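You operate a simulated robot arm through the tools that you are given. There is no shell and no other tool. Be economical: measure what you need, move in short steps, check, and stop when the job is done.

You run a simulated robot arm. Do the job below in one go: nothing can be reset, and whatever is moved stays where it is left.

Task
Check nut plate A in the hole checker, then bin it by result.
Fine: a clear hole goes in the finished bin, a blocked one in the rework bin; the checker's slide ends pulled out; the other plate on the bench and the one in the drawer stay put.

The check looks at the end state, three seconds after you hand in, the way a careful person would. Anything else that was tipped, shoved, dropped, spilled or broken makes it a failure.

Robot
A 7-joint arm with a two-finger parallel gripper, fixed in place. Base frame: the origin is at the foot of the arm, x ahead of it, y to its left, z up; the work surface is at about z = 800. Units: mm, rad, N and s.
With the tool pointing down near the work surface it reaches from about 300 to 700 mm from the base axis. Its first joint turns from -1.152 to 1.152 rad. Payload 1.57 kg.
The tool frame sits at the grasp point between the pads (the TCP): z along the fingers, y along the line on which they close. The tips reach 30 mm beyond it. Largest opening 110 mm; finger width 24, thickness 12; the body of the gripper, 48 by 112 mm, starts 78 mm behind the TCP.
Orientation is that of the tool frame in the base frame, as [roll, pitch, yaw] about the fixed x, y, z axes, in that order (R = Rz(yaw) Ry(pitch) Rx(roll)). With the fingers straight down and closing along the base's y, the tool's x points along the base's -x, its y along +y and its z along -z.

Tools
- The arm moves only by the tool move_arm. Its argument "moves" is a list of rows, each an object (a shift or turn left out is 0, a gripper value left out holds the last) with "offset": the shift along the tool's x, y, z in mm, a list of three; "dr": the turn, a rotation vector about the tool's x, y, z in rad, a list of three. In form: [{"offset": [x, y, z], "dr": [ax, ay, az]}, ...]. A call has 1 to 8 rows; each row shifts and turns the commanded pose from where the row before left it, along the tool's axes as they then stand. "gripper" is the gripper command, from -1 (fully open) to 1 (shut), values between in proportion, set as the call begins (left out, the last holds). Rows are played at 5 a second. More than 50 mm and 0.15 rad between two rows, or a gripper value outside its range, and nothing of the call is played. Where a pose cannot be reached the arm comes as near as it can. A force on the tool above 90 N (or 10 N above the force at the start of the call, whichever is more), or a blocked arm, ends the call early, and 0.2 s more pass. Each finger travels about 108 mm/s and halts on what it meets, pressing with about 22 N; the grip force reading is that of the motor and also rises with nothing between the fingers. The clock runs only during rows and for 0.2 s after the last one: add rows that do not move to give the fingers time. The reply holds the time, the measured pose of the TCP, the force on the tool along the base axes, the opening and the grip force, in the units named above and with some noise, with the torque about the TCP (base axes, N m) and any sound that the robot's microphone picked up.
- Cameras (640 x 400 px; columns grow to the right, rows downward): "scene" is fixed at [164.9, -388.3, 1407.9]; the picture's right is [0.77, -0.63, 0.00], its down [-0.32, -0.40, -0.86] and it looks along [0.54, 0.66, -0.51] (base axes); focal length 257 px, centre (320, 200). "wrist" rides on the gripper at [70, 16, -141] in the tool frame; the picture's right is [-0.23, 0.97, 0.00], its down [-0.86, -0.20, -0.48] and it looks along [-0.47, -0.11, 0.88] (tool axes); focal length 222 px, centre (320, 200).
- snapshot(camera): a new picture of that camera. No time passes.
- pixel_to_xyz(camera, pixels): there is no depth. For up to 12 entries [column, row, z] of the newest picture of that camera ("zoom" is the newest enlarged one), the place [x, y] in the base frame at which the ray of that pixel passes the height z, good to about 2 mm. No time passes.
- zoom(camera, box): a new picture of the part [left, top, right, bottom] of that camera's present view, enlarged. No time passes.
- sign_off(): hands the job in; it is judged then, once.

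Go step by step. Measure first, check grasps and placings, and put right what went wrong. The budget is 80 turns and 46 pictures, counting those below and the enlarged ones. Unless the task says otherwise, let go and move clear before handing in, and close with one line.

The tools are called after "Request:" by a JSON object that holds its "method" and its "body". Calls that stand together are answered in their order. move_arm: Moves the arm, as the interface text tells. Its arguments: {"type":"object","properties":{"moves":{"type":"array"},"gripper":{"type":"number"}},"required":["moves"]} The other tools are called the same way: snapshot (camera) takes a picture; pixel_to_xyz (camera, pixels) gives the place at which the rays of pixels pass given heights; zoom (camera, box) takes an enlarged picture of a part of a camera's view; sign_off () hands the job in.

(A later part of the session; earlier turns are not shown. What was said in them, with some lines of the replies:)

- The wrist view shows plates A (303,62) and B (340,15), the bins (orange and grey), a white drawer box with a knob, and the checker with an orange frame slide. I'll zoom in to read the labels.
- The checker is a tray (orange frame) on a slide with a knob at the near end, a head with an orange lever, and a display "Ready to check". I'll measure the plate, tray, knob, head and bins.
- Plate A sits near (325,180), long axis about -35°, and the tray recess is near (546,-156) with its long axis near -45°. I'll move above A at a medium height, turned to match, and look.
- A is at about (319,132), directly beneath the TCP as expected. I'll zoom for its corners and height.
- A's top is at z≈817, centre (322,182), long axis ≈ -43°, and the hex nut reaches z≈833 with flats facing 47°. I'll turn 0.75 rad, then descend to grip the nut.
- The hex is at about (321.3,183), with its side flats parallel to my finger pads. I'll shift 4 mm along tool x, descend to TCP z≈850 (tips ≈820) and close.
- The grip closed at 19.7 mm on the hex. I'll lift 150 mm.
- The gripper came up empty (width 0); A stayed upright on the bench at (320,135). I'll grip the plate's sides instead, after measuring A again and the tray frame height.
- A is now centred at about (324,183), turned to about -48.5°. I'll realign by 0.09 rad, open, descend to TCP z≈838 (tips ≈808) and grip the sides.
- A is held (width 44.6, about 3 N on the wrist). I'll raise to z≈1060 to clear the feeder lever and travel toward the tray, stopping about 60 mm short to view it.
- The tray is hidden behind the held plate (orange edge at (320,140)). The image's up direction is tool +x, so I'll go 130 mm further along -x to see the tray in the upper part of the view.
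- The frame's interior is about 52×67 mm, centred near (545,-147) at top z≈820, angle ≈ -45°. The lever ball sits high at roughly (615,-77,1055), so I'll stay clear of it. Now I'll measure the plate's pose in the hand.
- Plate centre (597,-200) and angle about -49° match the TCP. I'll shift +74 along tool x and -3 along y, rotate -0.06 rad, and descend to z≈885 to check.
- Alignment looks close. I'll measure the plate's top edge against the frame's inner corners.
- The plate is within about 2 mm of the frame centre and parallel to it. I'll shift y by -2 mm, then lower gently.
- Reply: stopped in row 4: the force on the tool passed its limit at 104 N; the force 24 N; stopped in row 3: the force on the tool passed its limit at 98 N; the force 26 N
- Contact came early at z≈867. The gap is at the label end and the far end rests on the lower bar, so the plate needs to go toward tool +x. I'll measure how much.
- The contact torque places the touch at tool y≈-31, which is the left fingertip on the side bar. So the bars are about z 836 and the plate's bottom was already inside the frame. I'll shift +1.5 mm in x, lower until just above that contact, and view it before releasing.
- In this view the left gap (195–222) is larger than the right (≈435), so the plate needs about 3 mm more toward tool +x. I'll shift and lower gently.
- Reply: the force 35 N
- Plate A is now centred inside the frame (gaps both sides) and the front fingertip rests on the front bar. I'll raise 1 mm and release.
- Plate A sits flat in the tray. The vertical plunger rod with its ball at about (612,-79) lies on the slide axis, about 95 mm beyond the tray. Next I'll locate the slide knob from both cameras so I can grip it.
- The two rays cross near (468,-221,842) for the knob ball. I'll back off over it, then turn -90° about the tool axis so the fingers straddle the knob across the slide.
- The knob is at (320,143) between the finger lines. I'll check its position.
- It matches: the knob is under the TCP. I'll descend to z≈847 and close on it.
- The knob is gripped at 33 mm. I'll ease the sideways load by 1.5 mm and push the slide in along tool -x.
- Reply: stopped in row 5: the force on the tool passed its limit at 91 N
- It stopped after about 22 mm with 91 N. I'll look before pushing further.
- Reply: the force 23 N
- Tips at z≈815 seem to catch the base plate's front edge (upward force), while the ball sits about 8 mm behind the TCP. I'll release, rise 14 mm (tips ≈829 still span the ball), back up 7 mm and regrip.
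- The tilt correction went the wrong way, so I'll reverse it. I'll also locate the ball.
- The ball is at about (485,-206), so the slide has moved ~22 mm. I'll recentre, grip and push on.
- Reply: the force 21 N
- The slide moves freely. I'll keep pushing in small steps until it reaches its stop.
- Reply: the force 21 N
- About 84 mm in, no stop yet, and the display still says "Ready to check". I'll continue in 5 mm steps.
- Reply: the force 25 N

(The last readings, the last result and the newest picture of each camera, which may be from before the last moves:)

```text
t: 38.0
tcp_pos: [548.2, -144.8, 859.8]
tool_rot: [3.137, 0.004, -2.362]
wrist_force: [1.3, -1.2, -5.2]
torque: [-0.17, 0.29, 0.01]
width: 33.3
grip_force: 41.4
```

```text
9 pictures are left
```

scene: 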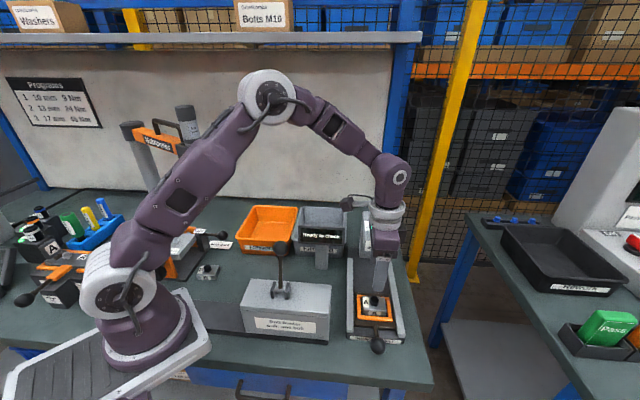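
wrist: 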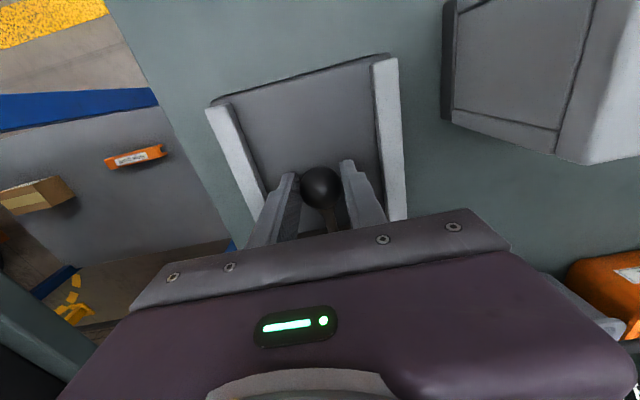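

The knob still moves with the gripper (ball at (322,186)). I'll push a few millimetres more to find the end stop.

Request:
{"method": "move_arm", "body": {"moves": [{"offset": [-3, 0, 0]}, {"offset": [-3, 0, 0]}, {}]}}

```text
t: 38.9
tcp_pos: [552.4, -141.0, 861.2]
tool_rot: [3.137, 0.003, -2.362]
wrist_force: [1.8, -2.3, 4.3]
torque: [-0.25, 0.28, -0.02]
width: 33.1
grip_force: 41.6
```

Request:
{"method": "move_arm", "body": {"moves": [{"offset": [-3, 0, 0]}, {"offset": [-3, 0, 0]}, {}]}}

Request:
{"method": "zoom", "body": {"camera": "scene", "box": [290, 190, 430, 330]}}

```text
t: 39.6
tcp_pos: [553.2, -139.9, 858.8]
tool_rot: [3.135, -0.004, -2.362]
wrist_force: [-21.2, -23.1, 10.4]
torque: [-0.38, 0.36, -0.03]
width: 33.3
grip_force: 41.6
```

```text
2.86 times, centred on (360, 260) of scene
```

zoom: 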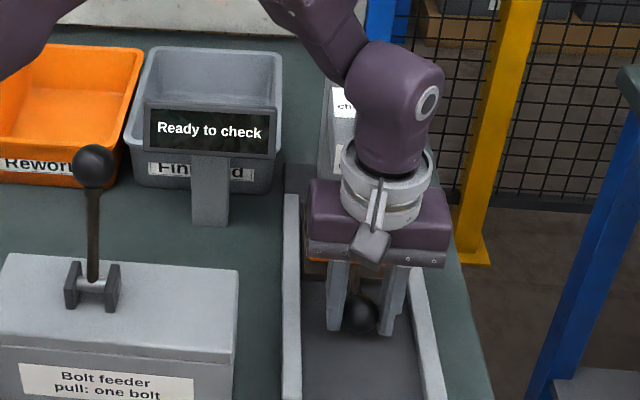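

There is now 30 N of resistance along the slide, so the end stop is reached (~118 mm travel). The display is unchanged, so the plunger must be worked. I'll release the knob, rise and back off, then look.

Request:
{"method": "move_arm", "body": {"moves": [{}, {}, {"offset": [0, 0, -20]}, {"offset": [0, 0, -25]}, {"offset": [45, 0, -15]}, {"offset": [45, 0, -45]}, {"offset": [45, 0, -45]}, {}], "gripper": -0.1}}

Request:
{"method": "zoom", "body": {"camera": "scene", "box": [310, 190, 430, 310]}}

```text
refused: row 6 steps farther than a row can; nothing moved
```

```text
3.33 times, centred on (370, 250) of scene
```

zoom: 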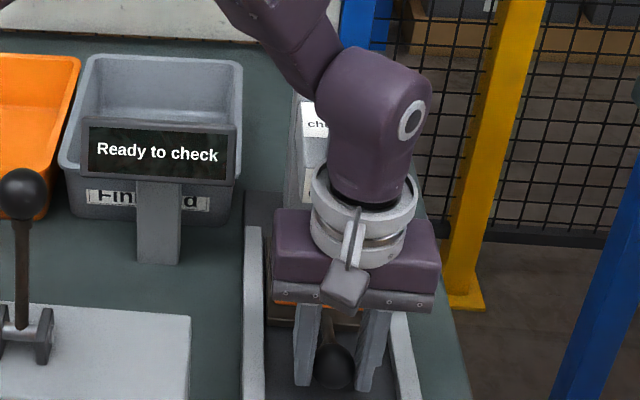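

The call was refused for its step size. I'll retry with smaller steps.

Request:
{"method": "move_arm", "body": {"moves": [{}, {}, {"offset": [0, 0, -20]}, {"offset": [0, 0, -25]}, {"offset": [40, 0, -10]}, {"offset": [35, 0, -30]}, {"offset": [35, 0, -30]}, {"offset": [30, 0, -35]}], "gripper": -0.1}}

Request:
{"method": "move_arm", "body": {"moves": [{"offset": [0, 0, -45]}, {"offset": [0, 0, -45]}, {}]}}

Request:
{"method": "zoom", "body": {"camera": "scene", "box": [310, 190, 430, 310]}}

```text
t: 41.5
tcp_pos: [456.4, -236.0, 1012.5]
tool_rot: [3.138, 0.001, -2.362]
wrist_force: [-0.4, -0.3, 0.0]
torque: [-0.01, -0.03, 0.02]
width: 60.5
grip_force: 0.0
```

```text
t: 42.2
tcp_pos: [457.4, -233.5, 1102.4]
tool_rot: [3.137, 0.002, -2.361]
wrist_force: [-0.4, -0.1, -0.6]
torque: [0.02, -0.01, 0.02]
width: 60.4
grip_force: 0.0
```

```text
3.33 times, centred on (370, 250) of scene
```

zoom: 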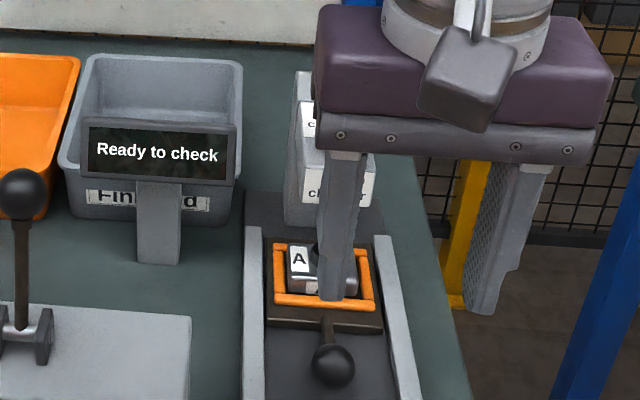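

The tray is under the head and the display still says "Ready to check". I'll rise so the fingertips clear the plunger ball, travel above it along the slide axis, and look down.

Request:
{"method": "move_arm", "body": {"moves": [{"offset": [0, 0, -40]}, {"offset": [0, 0, -30]}, {"offset": [-45, 0, 0]}, {"offset": [-45, 0, 0]}, {"offset": [-45, 0, 0]}, {"offset": [-45, 0, 0]}, {"offset": [-45, 0, 0]}, {}], "gripper": -0.1}}

Request:
{"method": "snapshot", "body": {"camera": "wrist"}}

```text
t: 44.0
tcp_pos: [614.6, -79.3, 1167.7]
tool_rot: [3.138, -0.011, -2.346]
wrist_force: [0.5, -1.3, 0.4]
torque: [0.0, 0.01, -0.03]
width: 60.6
grip_force: 0.1
out of reach, approached as far as the arm can: row 7
```

```text
5 pictures are left
```

wrist: 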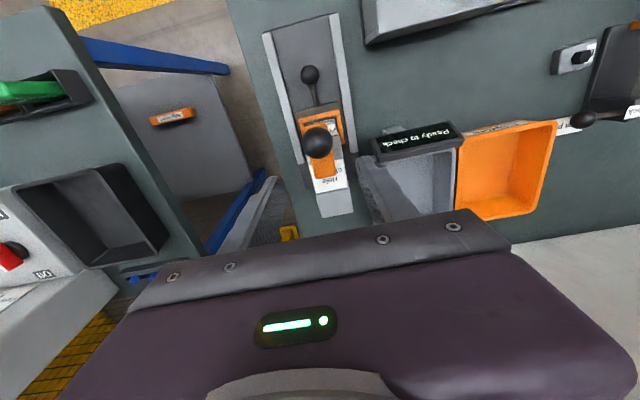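

The plunger ball is at (319,143), near directly below. I'll combine this ray with the scene ray.

Request:
{"method": "pixel_to_xyz", "body": {"camera": "wrist", "pixels": [[319, 143, 1000], [319, 143, 1020], [319, 143, 1040], [319, 143, 1060]]}}

Request:
{"method": "pixel_to_xyz", "body": {"camera": "scene", "pixels": [[382, 212.5, 1000], [382, 212.5, 1020], [382, 212.5, 1040], [382, 212.5, 1060]]}}

```text
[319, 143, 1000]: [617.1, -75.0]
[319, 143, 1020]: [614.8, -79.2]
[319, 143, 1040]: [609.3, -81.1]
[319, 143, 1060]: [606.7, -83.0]
```

```text
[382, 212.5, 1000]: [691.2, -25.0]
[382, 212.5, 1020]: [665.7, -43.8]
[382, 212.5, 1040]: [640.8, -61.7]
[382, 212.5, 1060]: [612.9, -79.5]
```

Request:
{"method": "pixel_to_xyz", "body": {"camera": "wrist", "pixels": [[311, 75, 842], [301, 113, 836], [337, 109, 836], [319, 111, 836], [302, 165, 900], [325, 216, 800]]}}

Request:
{"method": "zoom", "body": {"camera": "wrist", "box": [260, 50, 380, 220]}}

```text
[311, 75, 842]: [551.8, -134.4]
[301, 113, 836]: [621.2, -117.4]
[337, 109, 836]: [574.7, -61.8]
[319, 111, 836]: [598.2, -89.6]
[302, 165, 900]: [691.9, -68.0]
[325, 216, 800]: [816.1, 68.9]
```

```text
2.35 times, centred on (320, 135) of wrist
```

zoom: 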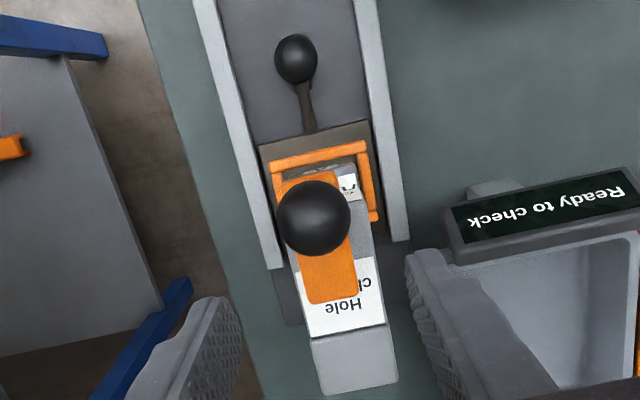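

The ball sits on an orange lever bar at about (609,-81,1062), above the plunger. I'll descend part-way with fingers straddling and check the pose before gripping it.

Request:
{"method": "move_arm", "body": {"moves": [{"offset": [8, 1, 0]}, {"offset": [0, 0, 30]}, {"offset": [0, 0, 25]}, {}], "gripper": -0.1}}

```text
t: 45.0
tcp_pos: [611.4, -81.4, 1115.2]
tool_rot: [3.137, 0.001, -2.362]
wrist_force: [0.2, 0.0, -0.4]
torque: [-0.01, -0.02, 0.01]
width: 60.1
grip_force: 0.1
```

Well placed at (611,-81). I'll descend to z≈1068 and close on the ball.

Request:
{"method": "move_arm", "body": {"moves": [{"offset": [1, 1, 20]}, {"offset": [0, 0, 17]}, {"offset": [0, 0, 10]}, {}]}}

Request:
{"method": "move_arm", "body": {"moves": [{}, {}, {}], "gripper": 1}}

```text
t: 46.0
tcp_pos: [609.6, -82.6, 1068.1]
tool_rot: [3.138, 0.001, -2.359]
wrist_force: [-0.2, -0.2, -0.2]
torque: [-0.01, 0.02, 0.01]
width: 60.5
grip_force: 0.1
```

```text
t: 46.9
tcp_pos: [611.0, -82.1, 1067.1]
tool_rot: [3.139, 0.002, -2.361]
wrist_force: [6.2, -3.7, -1.1]
torque: [0.13, -0.09, 0.03]
width: 33.5
grip_force: 41.6
```

The ball is gripped at 33.5 mm. I'll pull it down in small steps, watching force and sound.

Request:
{"method": "move_arm", "body": {"moves": [{"offset": [0, 0, 4]}, {"offset": [0, 0, 5]}, {"offset": [0, 0, 5]}, {"offset": [0, 0, 5]}, {}]}}

```text
t: 48.0
tcp_pos: [610.1, -82.9, 1049.8]
tool_rot: [3.139, 0.004, -2.361]
wrist_force: [19.3, -0.8, 2.5]
torque: [0.45, -0.44, 0.14]
width: 33.3
grip_force: 41.4
```

It moves with little vertical force; the sideways load suggests an arc toward the head. I'll continue down with a slight forward component.

Request:
{"method": "move_arm", "body": {"moves": [{"offset": [-1, 0, 5]}, {"offset": [-1, -0.5, 5]}, {"offset": [-1, -0.5, 5]}, {"offset": [-1, 0, 5]}, {}]}}

```text
t: 49.2
tcp_pos: [612.1, -83.2, 1031.0]
tool_rot: [3.139, 0.0, -2.361]
wrist_force: [-8.2, -6.0, 30.3]
torque: [-0.12, 0.17, -0.02]
width: 33.1
grip_force: 41.6
```

Upward force is now 30 N after about 37 mm; I'll go a little further.

Request:
{"method": "move_arm", "body": {"moves": [{"offset": [0.5, 0, 4]}, {"offset": [0.5, 0, 4]}, {}]}}

Request:
{"method": "zoom", "body": {"camera": "scene", "box": [290, 200, 420, 310]}}

```text
t: 50.0
tcp_pos: [612.3, -80.6, 1021.4]
tool_rot: [3.138, 0.004, -2.363]
wrist_force: [6.0, 2.1, 32.0]
torque: [-0.17, 0.23, 0.02]
width: 33.0
grip_force: 40.9
```

```text
3.64 times, centred on (355, 255) of scene
```

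zoom: 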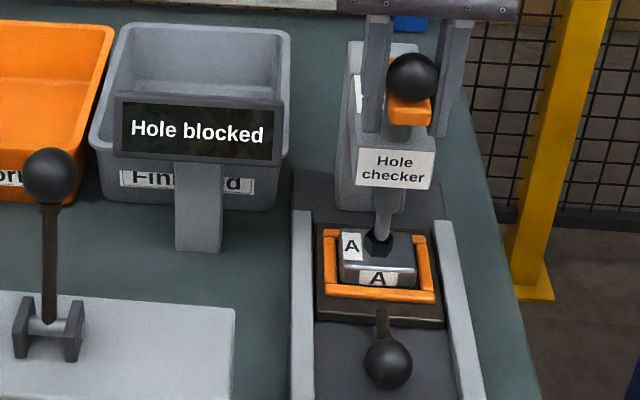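

The display reads "Hole blocked", with the pin on the nut's centre, so A goes to the orange rework bin. I'll raise the lever back along its path, then release.

Request:
{"method": "move_arm", "body": {"moves": [{"offset": [0, 0, -8]}, {"offset": [1, 0, -8]}, {"offset": [1, 0, -8]}, {"offset": [1, 0.5, -8]}, {"offset": [0, 0, -7]}, {"offset": [0, 0, -6]}, {}]}}

Request:
{"method": "move_arm", "body": {"moves": [{}, {}, {"offset": [0, 0, -30]}, {"offset": [0, 0, -35]}, {}], "gripper": -0.1}}

```text
t: 51.6
tcp_pos: [609.3, -83.8, 1066.8]
tool_rot: [3.133, -0.003, -2.364]
wrist_force: [-10.3, -5.8, -30.7]
torque: [0.13, -0.09, -0.06]
width: 33.4
grip_force: 41.3
```

```text
t: 52.9
tcp_pos: [610.6, -82.1, 1129.9]
tool_rot: [3.137, 0.002, -2.362]
wrist_force: [-0.1, 0.5, 0.3]
torque: [0.02, -0.02, -0.02]
width: 60.7
grip_force: 0.1
```

The lever is back up at its start height and released. I'll go back over the slide knob and grip it to pull the slide out.

Request:
{"method": "move_arm", "body": {"moves": [{"offset": [42, 0, 0]}, {"offset": [42, 0, 0]}, {"offset": [0, 0, 45]}, {"offset": [0, 0, 45]}, {"offset": [0, 0, 45]}, {"offset": [0, 0, 45]}, {"offset": [0, 0, 30]}, {}]}}

Request:
{"method": "move_arm", "body": {"moves": [{"offset": [0, 0, 30]}, {"offset": [0, 0, 29]}, {}]}}

Request:
{"method": "move_arm", "body": {"moves": [{}, {}, {}], "gripper": 1}}

```text
t: 54.6
tcp_pos: [550.4, -140.5, 920.1]
tool_rot: [3.137, 0.002, -2.361]
wrist_force: [0.5, 0.0, 0.2]
torque: [0.02, -0.02, -0.02]
width: 60.9
grip_force: 0.1
```

```text
t: 55.5
tcp_pos: [549.3, -140.6, 862.6]
tool_rot: [3.136, 0.003, -2.36]
wrist_force: [0.7, -0.5, -0.5]
torque: [-0.04, -0.02, -0.01]
width: 60.2
grip_force: 0.0
```

```text
t: 56.2
tcp_pos: [551.1, -142.1, 864.1]
tool_rot: [-3.141, 0.004, -2.362]
wrist_force: [19.2, -18.7, -10.3]
torque: [-0.28, -0.54, -0.14]
width: 33.3
grip_force: 41.3
```

Gripped. I'll ease the lateral load and pull out.

Request:
{"method": "move_arm", "body": {"moves": [{"offset": [0, -2, 0]}, {"offset": [6, 0, 0]}, {"offset": [10, 0, 0]}, {"offset": [12, 0, 0]}, {"offset": [12, 0, 0]}, {"offset": [12, 0, 0]}, {"offset": [12, 0, 0]}, {"offset": [12, 0, 0]}]}}

Request:
{"method": "move_arm", "body": {"moves": [{"offset": [10, 0, 0]}, {"offset": [10, 0, 0]}, {"offset": [8, 0, 0]}, {"offset": [5, 0, 0]}, {}]}}

```text
t: 58.0
tcp_pos: [496.6, -195.2, 862.5]
tool_rot: [3.14, 0.002, -2.362]
wrist_force: [12.3, -10.9, 24.5]
torque: [-0.31, -0.1, -0.09]
width: 33.1
grip_force: 41.0
```

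```text
t: 59.2
tcp_pos: [472.6, -219.7, 862.5]
tool_rot: [3.138, 0.002, -2.361]
wrist_force: [13.1, -12.6, 22.2]
torque: [-0.12, -0.41, -0.06]
width: 33.2
grip_force: 41.3
```

Request:
{"method": "move_arm", "body": {"moves": [{"offset": [3, 0, 0]}, {"offset": [3, 0, 0]}, {"offset": [3, 0, 0]}, {}]}}

```text
t: 60.2
tcp_pos: [467.5, -225.3, 861.0]
tool_rot: [3.137, 0.003, -2.362]
wrist_force: [11.0, -13.2, 17.0]
torque: [-0.02, -0.49, -0.16]
width: 33.1
grip_force: 40.8
```

Request:
{"method": "move_arm", "body": {"moves": [{"offset": [2, 0, 0]}, {"offset": [2, 0, 0]}, {}]}}

```text
t: 61.0
tcp_pos: [467.0, -227.4, 862.9]
tool_rot: [3.14, 0.005, -2.358]
wrist_force: [24.2, 0.9, 8.8]
torque: [-0.11, -0.21, 0.15]
width: 33.3
grip_force: 40.9
```

Axial resistance appears now, so the slide is out at its stop. I'll release, rise, go back over the tray and turn +90° for the side grip on the plate.

Request:
{"method": "move_arm", "body": {"moves": [{}, {}, {"offset": [0, 0, -30]}, {"offset": [0, 0, -45]}, {"offset": [0, 0, -45]}, {"dr": [0, 0, 0.143]}, {"dr": [0, 0, 0.143]}, {"dr": [0, 0, 0.143]}], "gripper": -0.25}}

Request:
{"method": "move_arm", "body": {"moves": [{"dr": [0, 0, 0.143]}, {"dr": [0, 0, 0.143]}, {"dr": [0, 0, 0.143]}, {"dr": [0, 0, 0.143]}, {"dr": [0, 0, 0.143]}, {"dr": [0, 0, 0.143]}, {"dr": [0, 0, 0.143]}, {"dr": [0, 0, 0.133]}]}}

Request:
{"method": "move_arm", "body": {"moves": [{"offset": [0, 36, 0]}, {"offset": [0, 36, 0]}, {"offset": [0, 36, 0]}, {}]}}

Request:
{"method": "zoom", "body": {"camera": "wrist", "box": [260, 90, 380, 190]}}

```text
t: 62.9
tcp_pos: [464.8, -229.8, 981.2]
tool_rot: [3.136, -0.001, -2.792]
wrist_force: [-0.3, -0.2, -0.4]
torque: [0.0, 0.0, -0.03]
width: 68.9
grip_force: 0.0
```

```text
t: 64.7
tcp_pos: [464.6, -229.1, 981.9]
tool_rot: [3.138, -0.004, 2.357]
wrist_force: [-0.2, -0.6, -0.4]
torque: [-0.02, 0.0, 0.01]
width: 68.7
grip_force: 0.1
```

```text
t: 65.7
tcp_pos: [539.7, -149.9, 982.5]
tool_rot: [3.141, -0.006, 2.36]
wrist_force: [-0.5, 0.8, -0.7]
torque: [0.05, 0.01, 0.0]
width: 69.0
grip_force: 0.1
```

```text
4.00 times, centred on (320, 140) of wrist
```

zoom: 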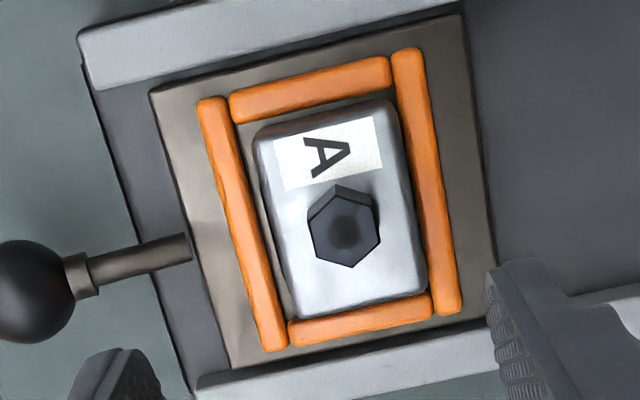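

The plate sits flat, shifted a little toward the head side. I'll measure its corners.

Request:
{"method": "pixel_to_xyz", "body": {"camera": "zoom", "pixels": [[255, 133, 839], [390, 100, 839], [426, 293, 839], [298, 318, 839], [346, 235, 855], [225, 97, 836], [285, 350, 836], [398, 85, 836], [437, 310, 836]]}}

```text
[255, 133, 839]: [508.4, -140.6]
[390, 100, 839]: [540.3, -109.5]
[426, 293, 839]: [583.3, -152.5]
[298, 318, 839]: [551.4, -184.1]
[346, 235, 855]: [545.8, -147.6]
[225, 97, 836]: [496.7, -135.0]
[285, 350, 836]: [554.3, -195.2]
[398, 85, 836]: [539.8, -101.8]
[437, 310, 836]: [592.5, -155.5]
```

Plate centre (546,-147), aligned with the fingers. I'll shift and descend to just above the bars.

Request:
{"method": "move_arm", "body": {"moves": [{"offset": [-2, 6.5, 0]}, {"offset": [0, 0, 40]}, {"offset": [0, 0, 40]}, {"offset": [0, 0, 25]}, {"offset": [0, 0, 8]}, {}]}}

Request:
{"method": "move_arm", "body": {"moves": [{"offset": [0, 0, 1]}, {"offset": [0, 0, 1]}, {}]}}

```text
t: 67.0
tcp_pos: [544.8, -149.1, 866.8]
tool_rot: [3.14, -0.006, 2.361]
wrist_force: [0.1, 0.9, 1.5]
torque: [-0.01, 0.02, -0.05]
width: 68.7
grip_force: 0.0
```

```text
t: 67.8
tcp_pos: [546.4, -149.8, 867.7]
tool_rot: [3.14, -0.003, 2.359]
wrist_force: [-5.1, 3.4, 20.2]
torque: [-0.55, 0.47, -0.28]
width: 69.6
grip_force: 0.5
```

Contact with the bars. I'll raise 1 mm and close on the plate's exposed sides.

Request:
{"method": "move_arm", "body": {"moves": [{"offset": [0, 0, -1]}, {}, {}, {}], "gripper": 1}}

Request:
{"method": "move_arm", "body": {"moves": [{"offset": [0, 0, -3]}, {"offset": [0, 0, -3]}, {"offset": [0, 0, -3]}, {}]}}

```text
t: 68.8
tcp_pos: [547.0, -148.9, 867.6]
tool_rot: [3.14, -0.005, 2.361]
wrist_force: [0.7, -0.7, 0.3]
torque: [-0.04, -0.02, 0.02]
width: 44.3
grip_force: 22.1
```

```text
t: 69.8
tcp_pos: [546.5, -149.1, 876.6]
tool_rot: [3.14, -0.006, 2.36]
wrist_force: [-0.2, -0.7, -3.3]
torque: [-0.02, 0.0, 0.02]
width: 44.4
grip_force: 22.1
```

Plate A is held (3.3 N, width 44.4). I'll lift slowly and compute the rework bin's position.

Request:
{"method": "move_arm", "body": {"moves": [{"offset": [0, 0, -5]}, {"offset": [0, 0, -10]}, {"offset": [0, 0, -15]}, {"offset": [0, 0, -15]}, {"offset": [0, 0, -15]}, {"offset": [0, 0, -15]}, {"offset": [0, 0, -15]}, {}]}}

Request:
{"method": "pixel_to_xyz", "body": {"camera": "scene", "pixels": [[250, 206, 860], [296, 207, 860], [238, 240, 860], [291, 243, 860], [238, 250, 805], [290, 254, 805], [270, 229, 810]]}}

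Request:
{"method": "pixel_to_xyz", "body": {"camera": "wrist", "pixels": [[460, 137, 860], [556, 121, 860], [549, 203, 860], [487, 220, 860], [505, 172, 810]]}}

```text
t: 71.7
tcp_pos: [546.7, -149.3, 967.9]
tool_rot: [3.14, -0.005, 2.36]
wrist_force: [-0.2, 0.0, -3.0]
torque: [-0.04, -0.01, 0.03]
width: 44.6
grip_force: 22.2
```

```text
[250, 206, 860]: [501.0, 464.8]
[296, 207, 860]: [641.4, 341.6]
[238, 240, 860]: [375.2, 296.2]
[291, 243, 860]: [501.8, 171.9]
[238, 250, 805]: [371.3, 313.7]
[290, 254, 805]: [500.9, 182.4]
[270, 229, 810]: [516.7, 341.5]
```

```text
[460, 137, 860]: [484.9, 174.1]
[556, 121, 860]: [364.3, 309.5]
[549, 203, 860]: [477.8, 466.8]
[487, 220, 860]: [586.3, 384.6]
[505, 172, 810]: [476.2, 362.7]
```

The rework bin's centre is about (500,318), rim z≈860. I'll shift away from the lever ball, rise to 1060, and travel there at moderate speed.

Request:
{"method": "move_arm", "body": {"moves": [{"offset": [10, -10, 0]}, {"offset": [11, -11, 0]}, {"offset": [0, 0, -20]}, {"offset": [0, 0, -25]}, {"offset": [0, 0, -25]}, {"offset": [0, 0, -22]}, {}]}}

Request:
{"method": "move_arm", "body": {"moves": [{"offset": [12, 11, 0]}, {"offset": [20, 19, 0]}, {"offset": [24, 23, 0]}, {"offset": [24, 23, 0]}, {"offset": [24, 23, 0]}, {"offset": [24, 23, 0]}, {"offset": [24, 23, 0]}, {"offset": [24, 23, 0]}]}}

Request:
{"method": "move_arm", "body": {"moves": [{"offset": [24, 23, 0]}, {"offset": [24, 23, 0]}, {"offset": [24, 23, 0]}, {"offset": [24, 23, 0]}, {"offset": [24, 23, 0]}, {"offset": [24, 23, 0]}, {"offset": [17, 14, 0]}, {}]}}

Request:
{"method": "snapshot", "body": {"camera": "wrist"}}

```text
t: 73.2
tcp_pos: [516.8, -150.6, 1059.8]
tool_rot: [3.139, -0.004, 2.362]
wrist_force: [0.1, 0.6, -2.4]
torque: [-0.02, -0.04, -0.03]
width: 44.8
grip_force: 21.8
```

```text
t: 75.0
tcp_pos: [511.2, 96.2, 1061.8]
tool_rot: [3.14, -0.006, 2.358]
wrist_force: [-0.1, 0.2, -3.0]
torque: [-0.03, 0.0, 0.0]
width: 44.8
grip_force: 21.9
```

```text
t: 76.8
tcp_pos: [502.6, 316.9, 1062.2]
tool_rot: [3.139, -0.005, 2.361]
wrist_force: [0.0, -0.3, -2.6]
torque: [-0.01, -0.02, 0.01]
width: 44.6
grip_force: 22.0
```

```text
1 pictures are left
```

wrist: 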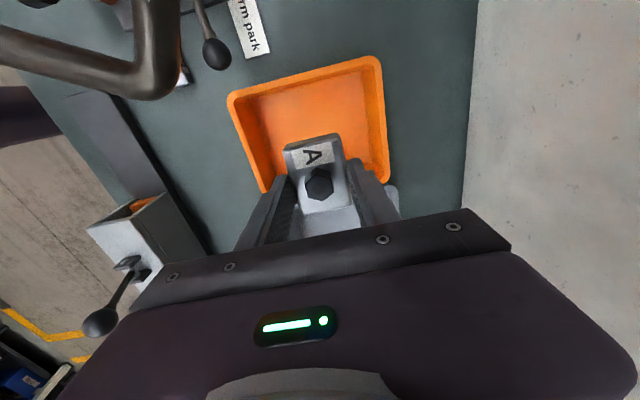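

The bin is below; the screwdriver handle's tip triangulates to about (394,331,1092), some 60 mm clear of the gripper. I'll check the bin's rim corners for centring.

Request:
{"method": "pixel_to_xyz", "body": {"camera": "wrist", "pixels": [[228, 93, 855], [379, 57, 855], [389, 182, 855], [263, 192, 855], [246, 104, 855], [372, 74, 855]]}}

```text
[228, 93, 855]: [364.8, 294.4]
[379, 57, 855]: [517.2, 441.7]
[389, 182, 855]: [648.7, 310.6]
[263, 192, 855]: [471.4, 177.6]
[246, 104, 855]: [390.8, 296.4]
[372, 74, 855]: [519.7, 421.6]
```

The bin's centre is about (503,307). I'll shift 8 mm toward it and descend into the bin.

Request:
{"method": "move_arm", "body": {"moves": [{"offset": [-8, -3.5, 0]}, {"offset": [0, 0, 25]}, {"offset": [0, 0, 30]}, {"offset": [0, 0, 30]}, {"offset": [0, 0, 30]}, {"offset": [0, 0, 30]}, {"offset": [0, 0, 25]}, {}]}}

Request:
{"method": "move_arm", "body": {"moves": [{"offset": [0, 0, 12]}, {"offset": [0, 0, 10]}, {"offset": [0, 0, 8]}, {}]}}

```text
t: 78.7
tcp_pos: [507.2, 308.2, 891.1]
tool_rot: [3.14, -0.006, 2.361]
wrist_force: [-0.2, 0.3, -3.0]
torque: [-0.02, -0.01, -0.01]
width: 44.6
grip_force: 21.5
```

```text
t: 79.7
tcp_pos: [506.7, 307.9, 861.0]
tool_rot: [3.138, -0.006, 2.36]
wrist_force: [-0.6, -0.6, -3.4]
torque: [0.01, -0.01, -0.01]
width: 44.9
grip_force: 22.0
```

Still hanging freely at z=861. I'll lower in 2 mm steps until it touches the floor.

Request:
{"method": "move_arm", "body": {"moves": [{"offset": [0, 0, 3]}, {"offset": [0, 0, 3]}, {"offset": [0, 0, 2]}, {}]}}

Request:
{"method": "move_arm", "body": {"moves": [{"offset": [0, 0, 2]}, {"offset": [0, 0, 1.5]}, {}]}}

```text
t: 80.7
tcp_pos: [506.9, 307.1, 851.5]
tool_rot: [3.139, -0.006, 2.359]
wrist_force: [-0.4, 0.2, -3.0]
torque: [0.0, 0.02, 0.0]
width: 44.5
grip_force: 22.0
```

```text
t: 81.5
tcp_pos: [507.3, 307.8, 849.3]
tool_rot: [3.14, -0.006, 2.36]
wrist_force: [-0.2, 0.8, -4.5]
torque: [-0.02, -0.02, 0.0]
width: 44.7
grip_force: 21.8
```

Request:
{"method": "move_arm", "body": {"moves": [{"offset": [0, 0, 1.5]}, {"offset": [0, 0, 1.5]}, {}]}}

```text
t: 82.2
tcp_pos: [507.3, 307.5, 846.1]
tool_rot: [3.139, -0.006, 2.359]
wrist_force: [0.7, -0.4, -3.7]
torque: [0.04, -0.03, -0.01]
width: 44.7
grip_force: 22.2
```

Request:
{"method": "move_arm", "body": {"moves": [{"offset": [0, 0, 1.5]}, {"offset": [0, 0, 1.5]}, {}]}}

```text
t: 83.0
tcp_pos: [506.4, 308.7, 843.8]
tool_rot: [3.14, -0.004, 2.361]
wrist_force: [0.4, -0.1, -4.8]
torque: [-0.02, -0.02, 0.02]
width: 44.7
grip_force: 21.8
```

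The plate's bottom should be a few millimetres at most above the bin floor. I'll release with a moderate opening and rise straight up.

Request:
{"method": "move_arm", "body": {"moves": [{"offset": [0, 0, 1.5]}, {}]}}

Request:
{"method": "move_arm", "body": {"moves": [{}, {}, {"offset": [0, 0, -30]}, {"offset": [0, 0, -40]}, {"offset": [0, 0, -45]}, {"offset": [0, 0, -45]}, {"offset": [0, 0, -45]}, {}], "gripper": -0.2}}

Request:
{"method": "snapshot", "body": {"camera": "scene"}}

```text
t: 83.7
tcp_pos: [507.4, 307.6, 842.8]
tool_rot: [3.139, -0.006, 2.36]
wrist_force: [-1.2, 0.3, 2.8]
torque: [-0.21, -0.04, 0.0]
width: 44.7
grip_force: 21.8
```

```text
t: 85.5
tcp_pos: [506.6, 308.6, 1045.6]
tool_rot: [3.141, -0.005, 2.359]
wrist_force: [0.1, 0.3, -0.2]
torque: [0.0, 0.04, 0.0]
width: 66.1
grip_force: 0.1
```

```text
0 pictures are left
```

scene: 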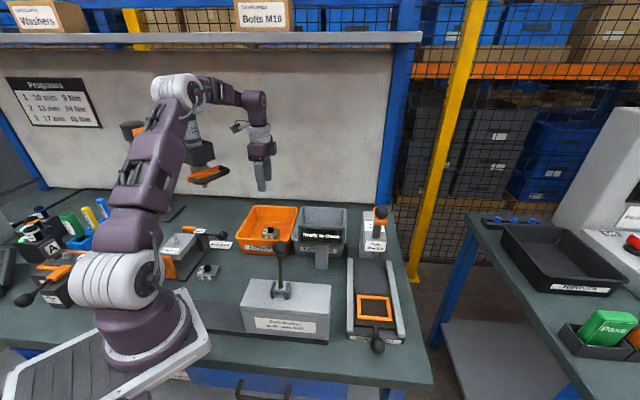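

The plate touched the bin floor before release (+2.8 N). The last picture shows it in the orange rework bin at (270,231), the slide out with its knob at (378,346), plate B in place, and the arm clear.

Request:
{"method": "sign_off", "body": {}}

```text
The job is handed in.
```

Plate A's check read "Hole blocked", so it is in the rework bin; the checker's slide is pulled out, and I did not touch plate B or the plate in the drawer.
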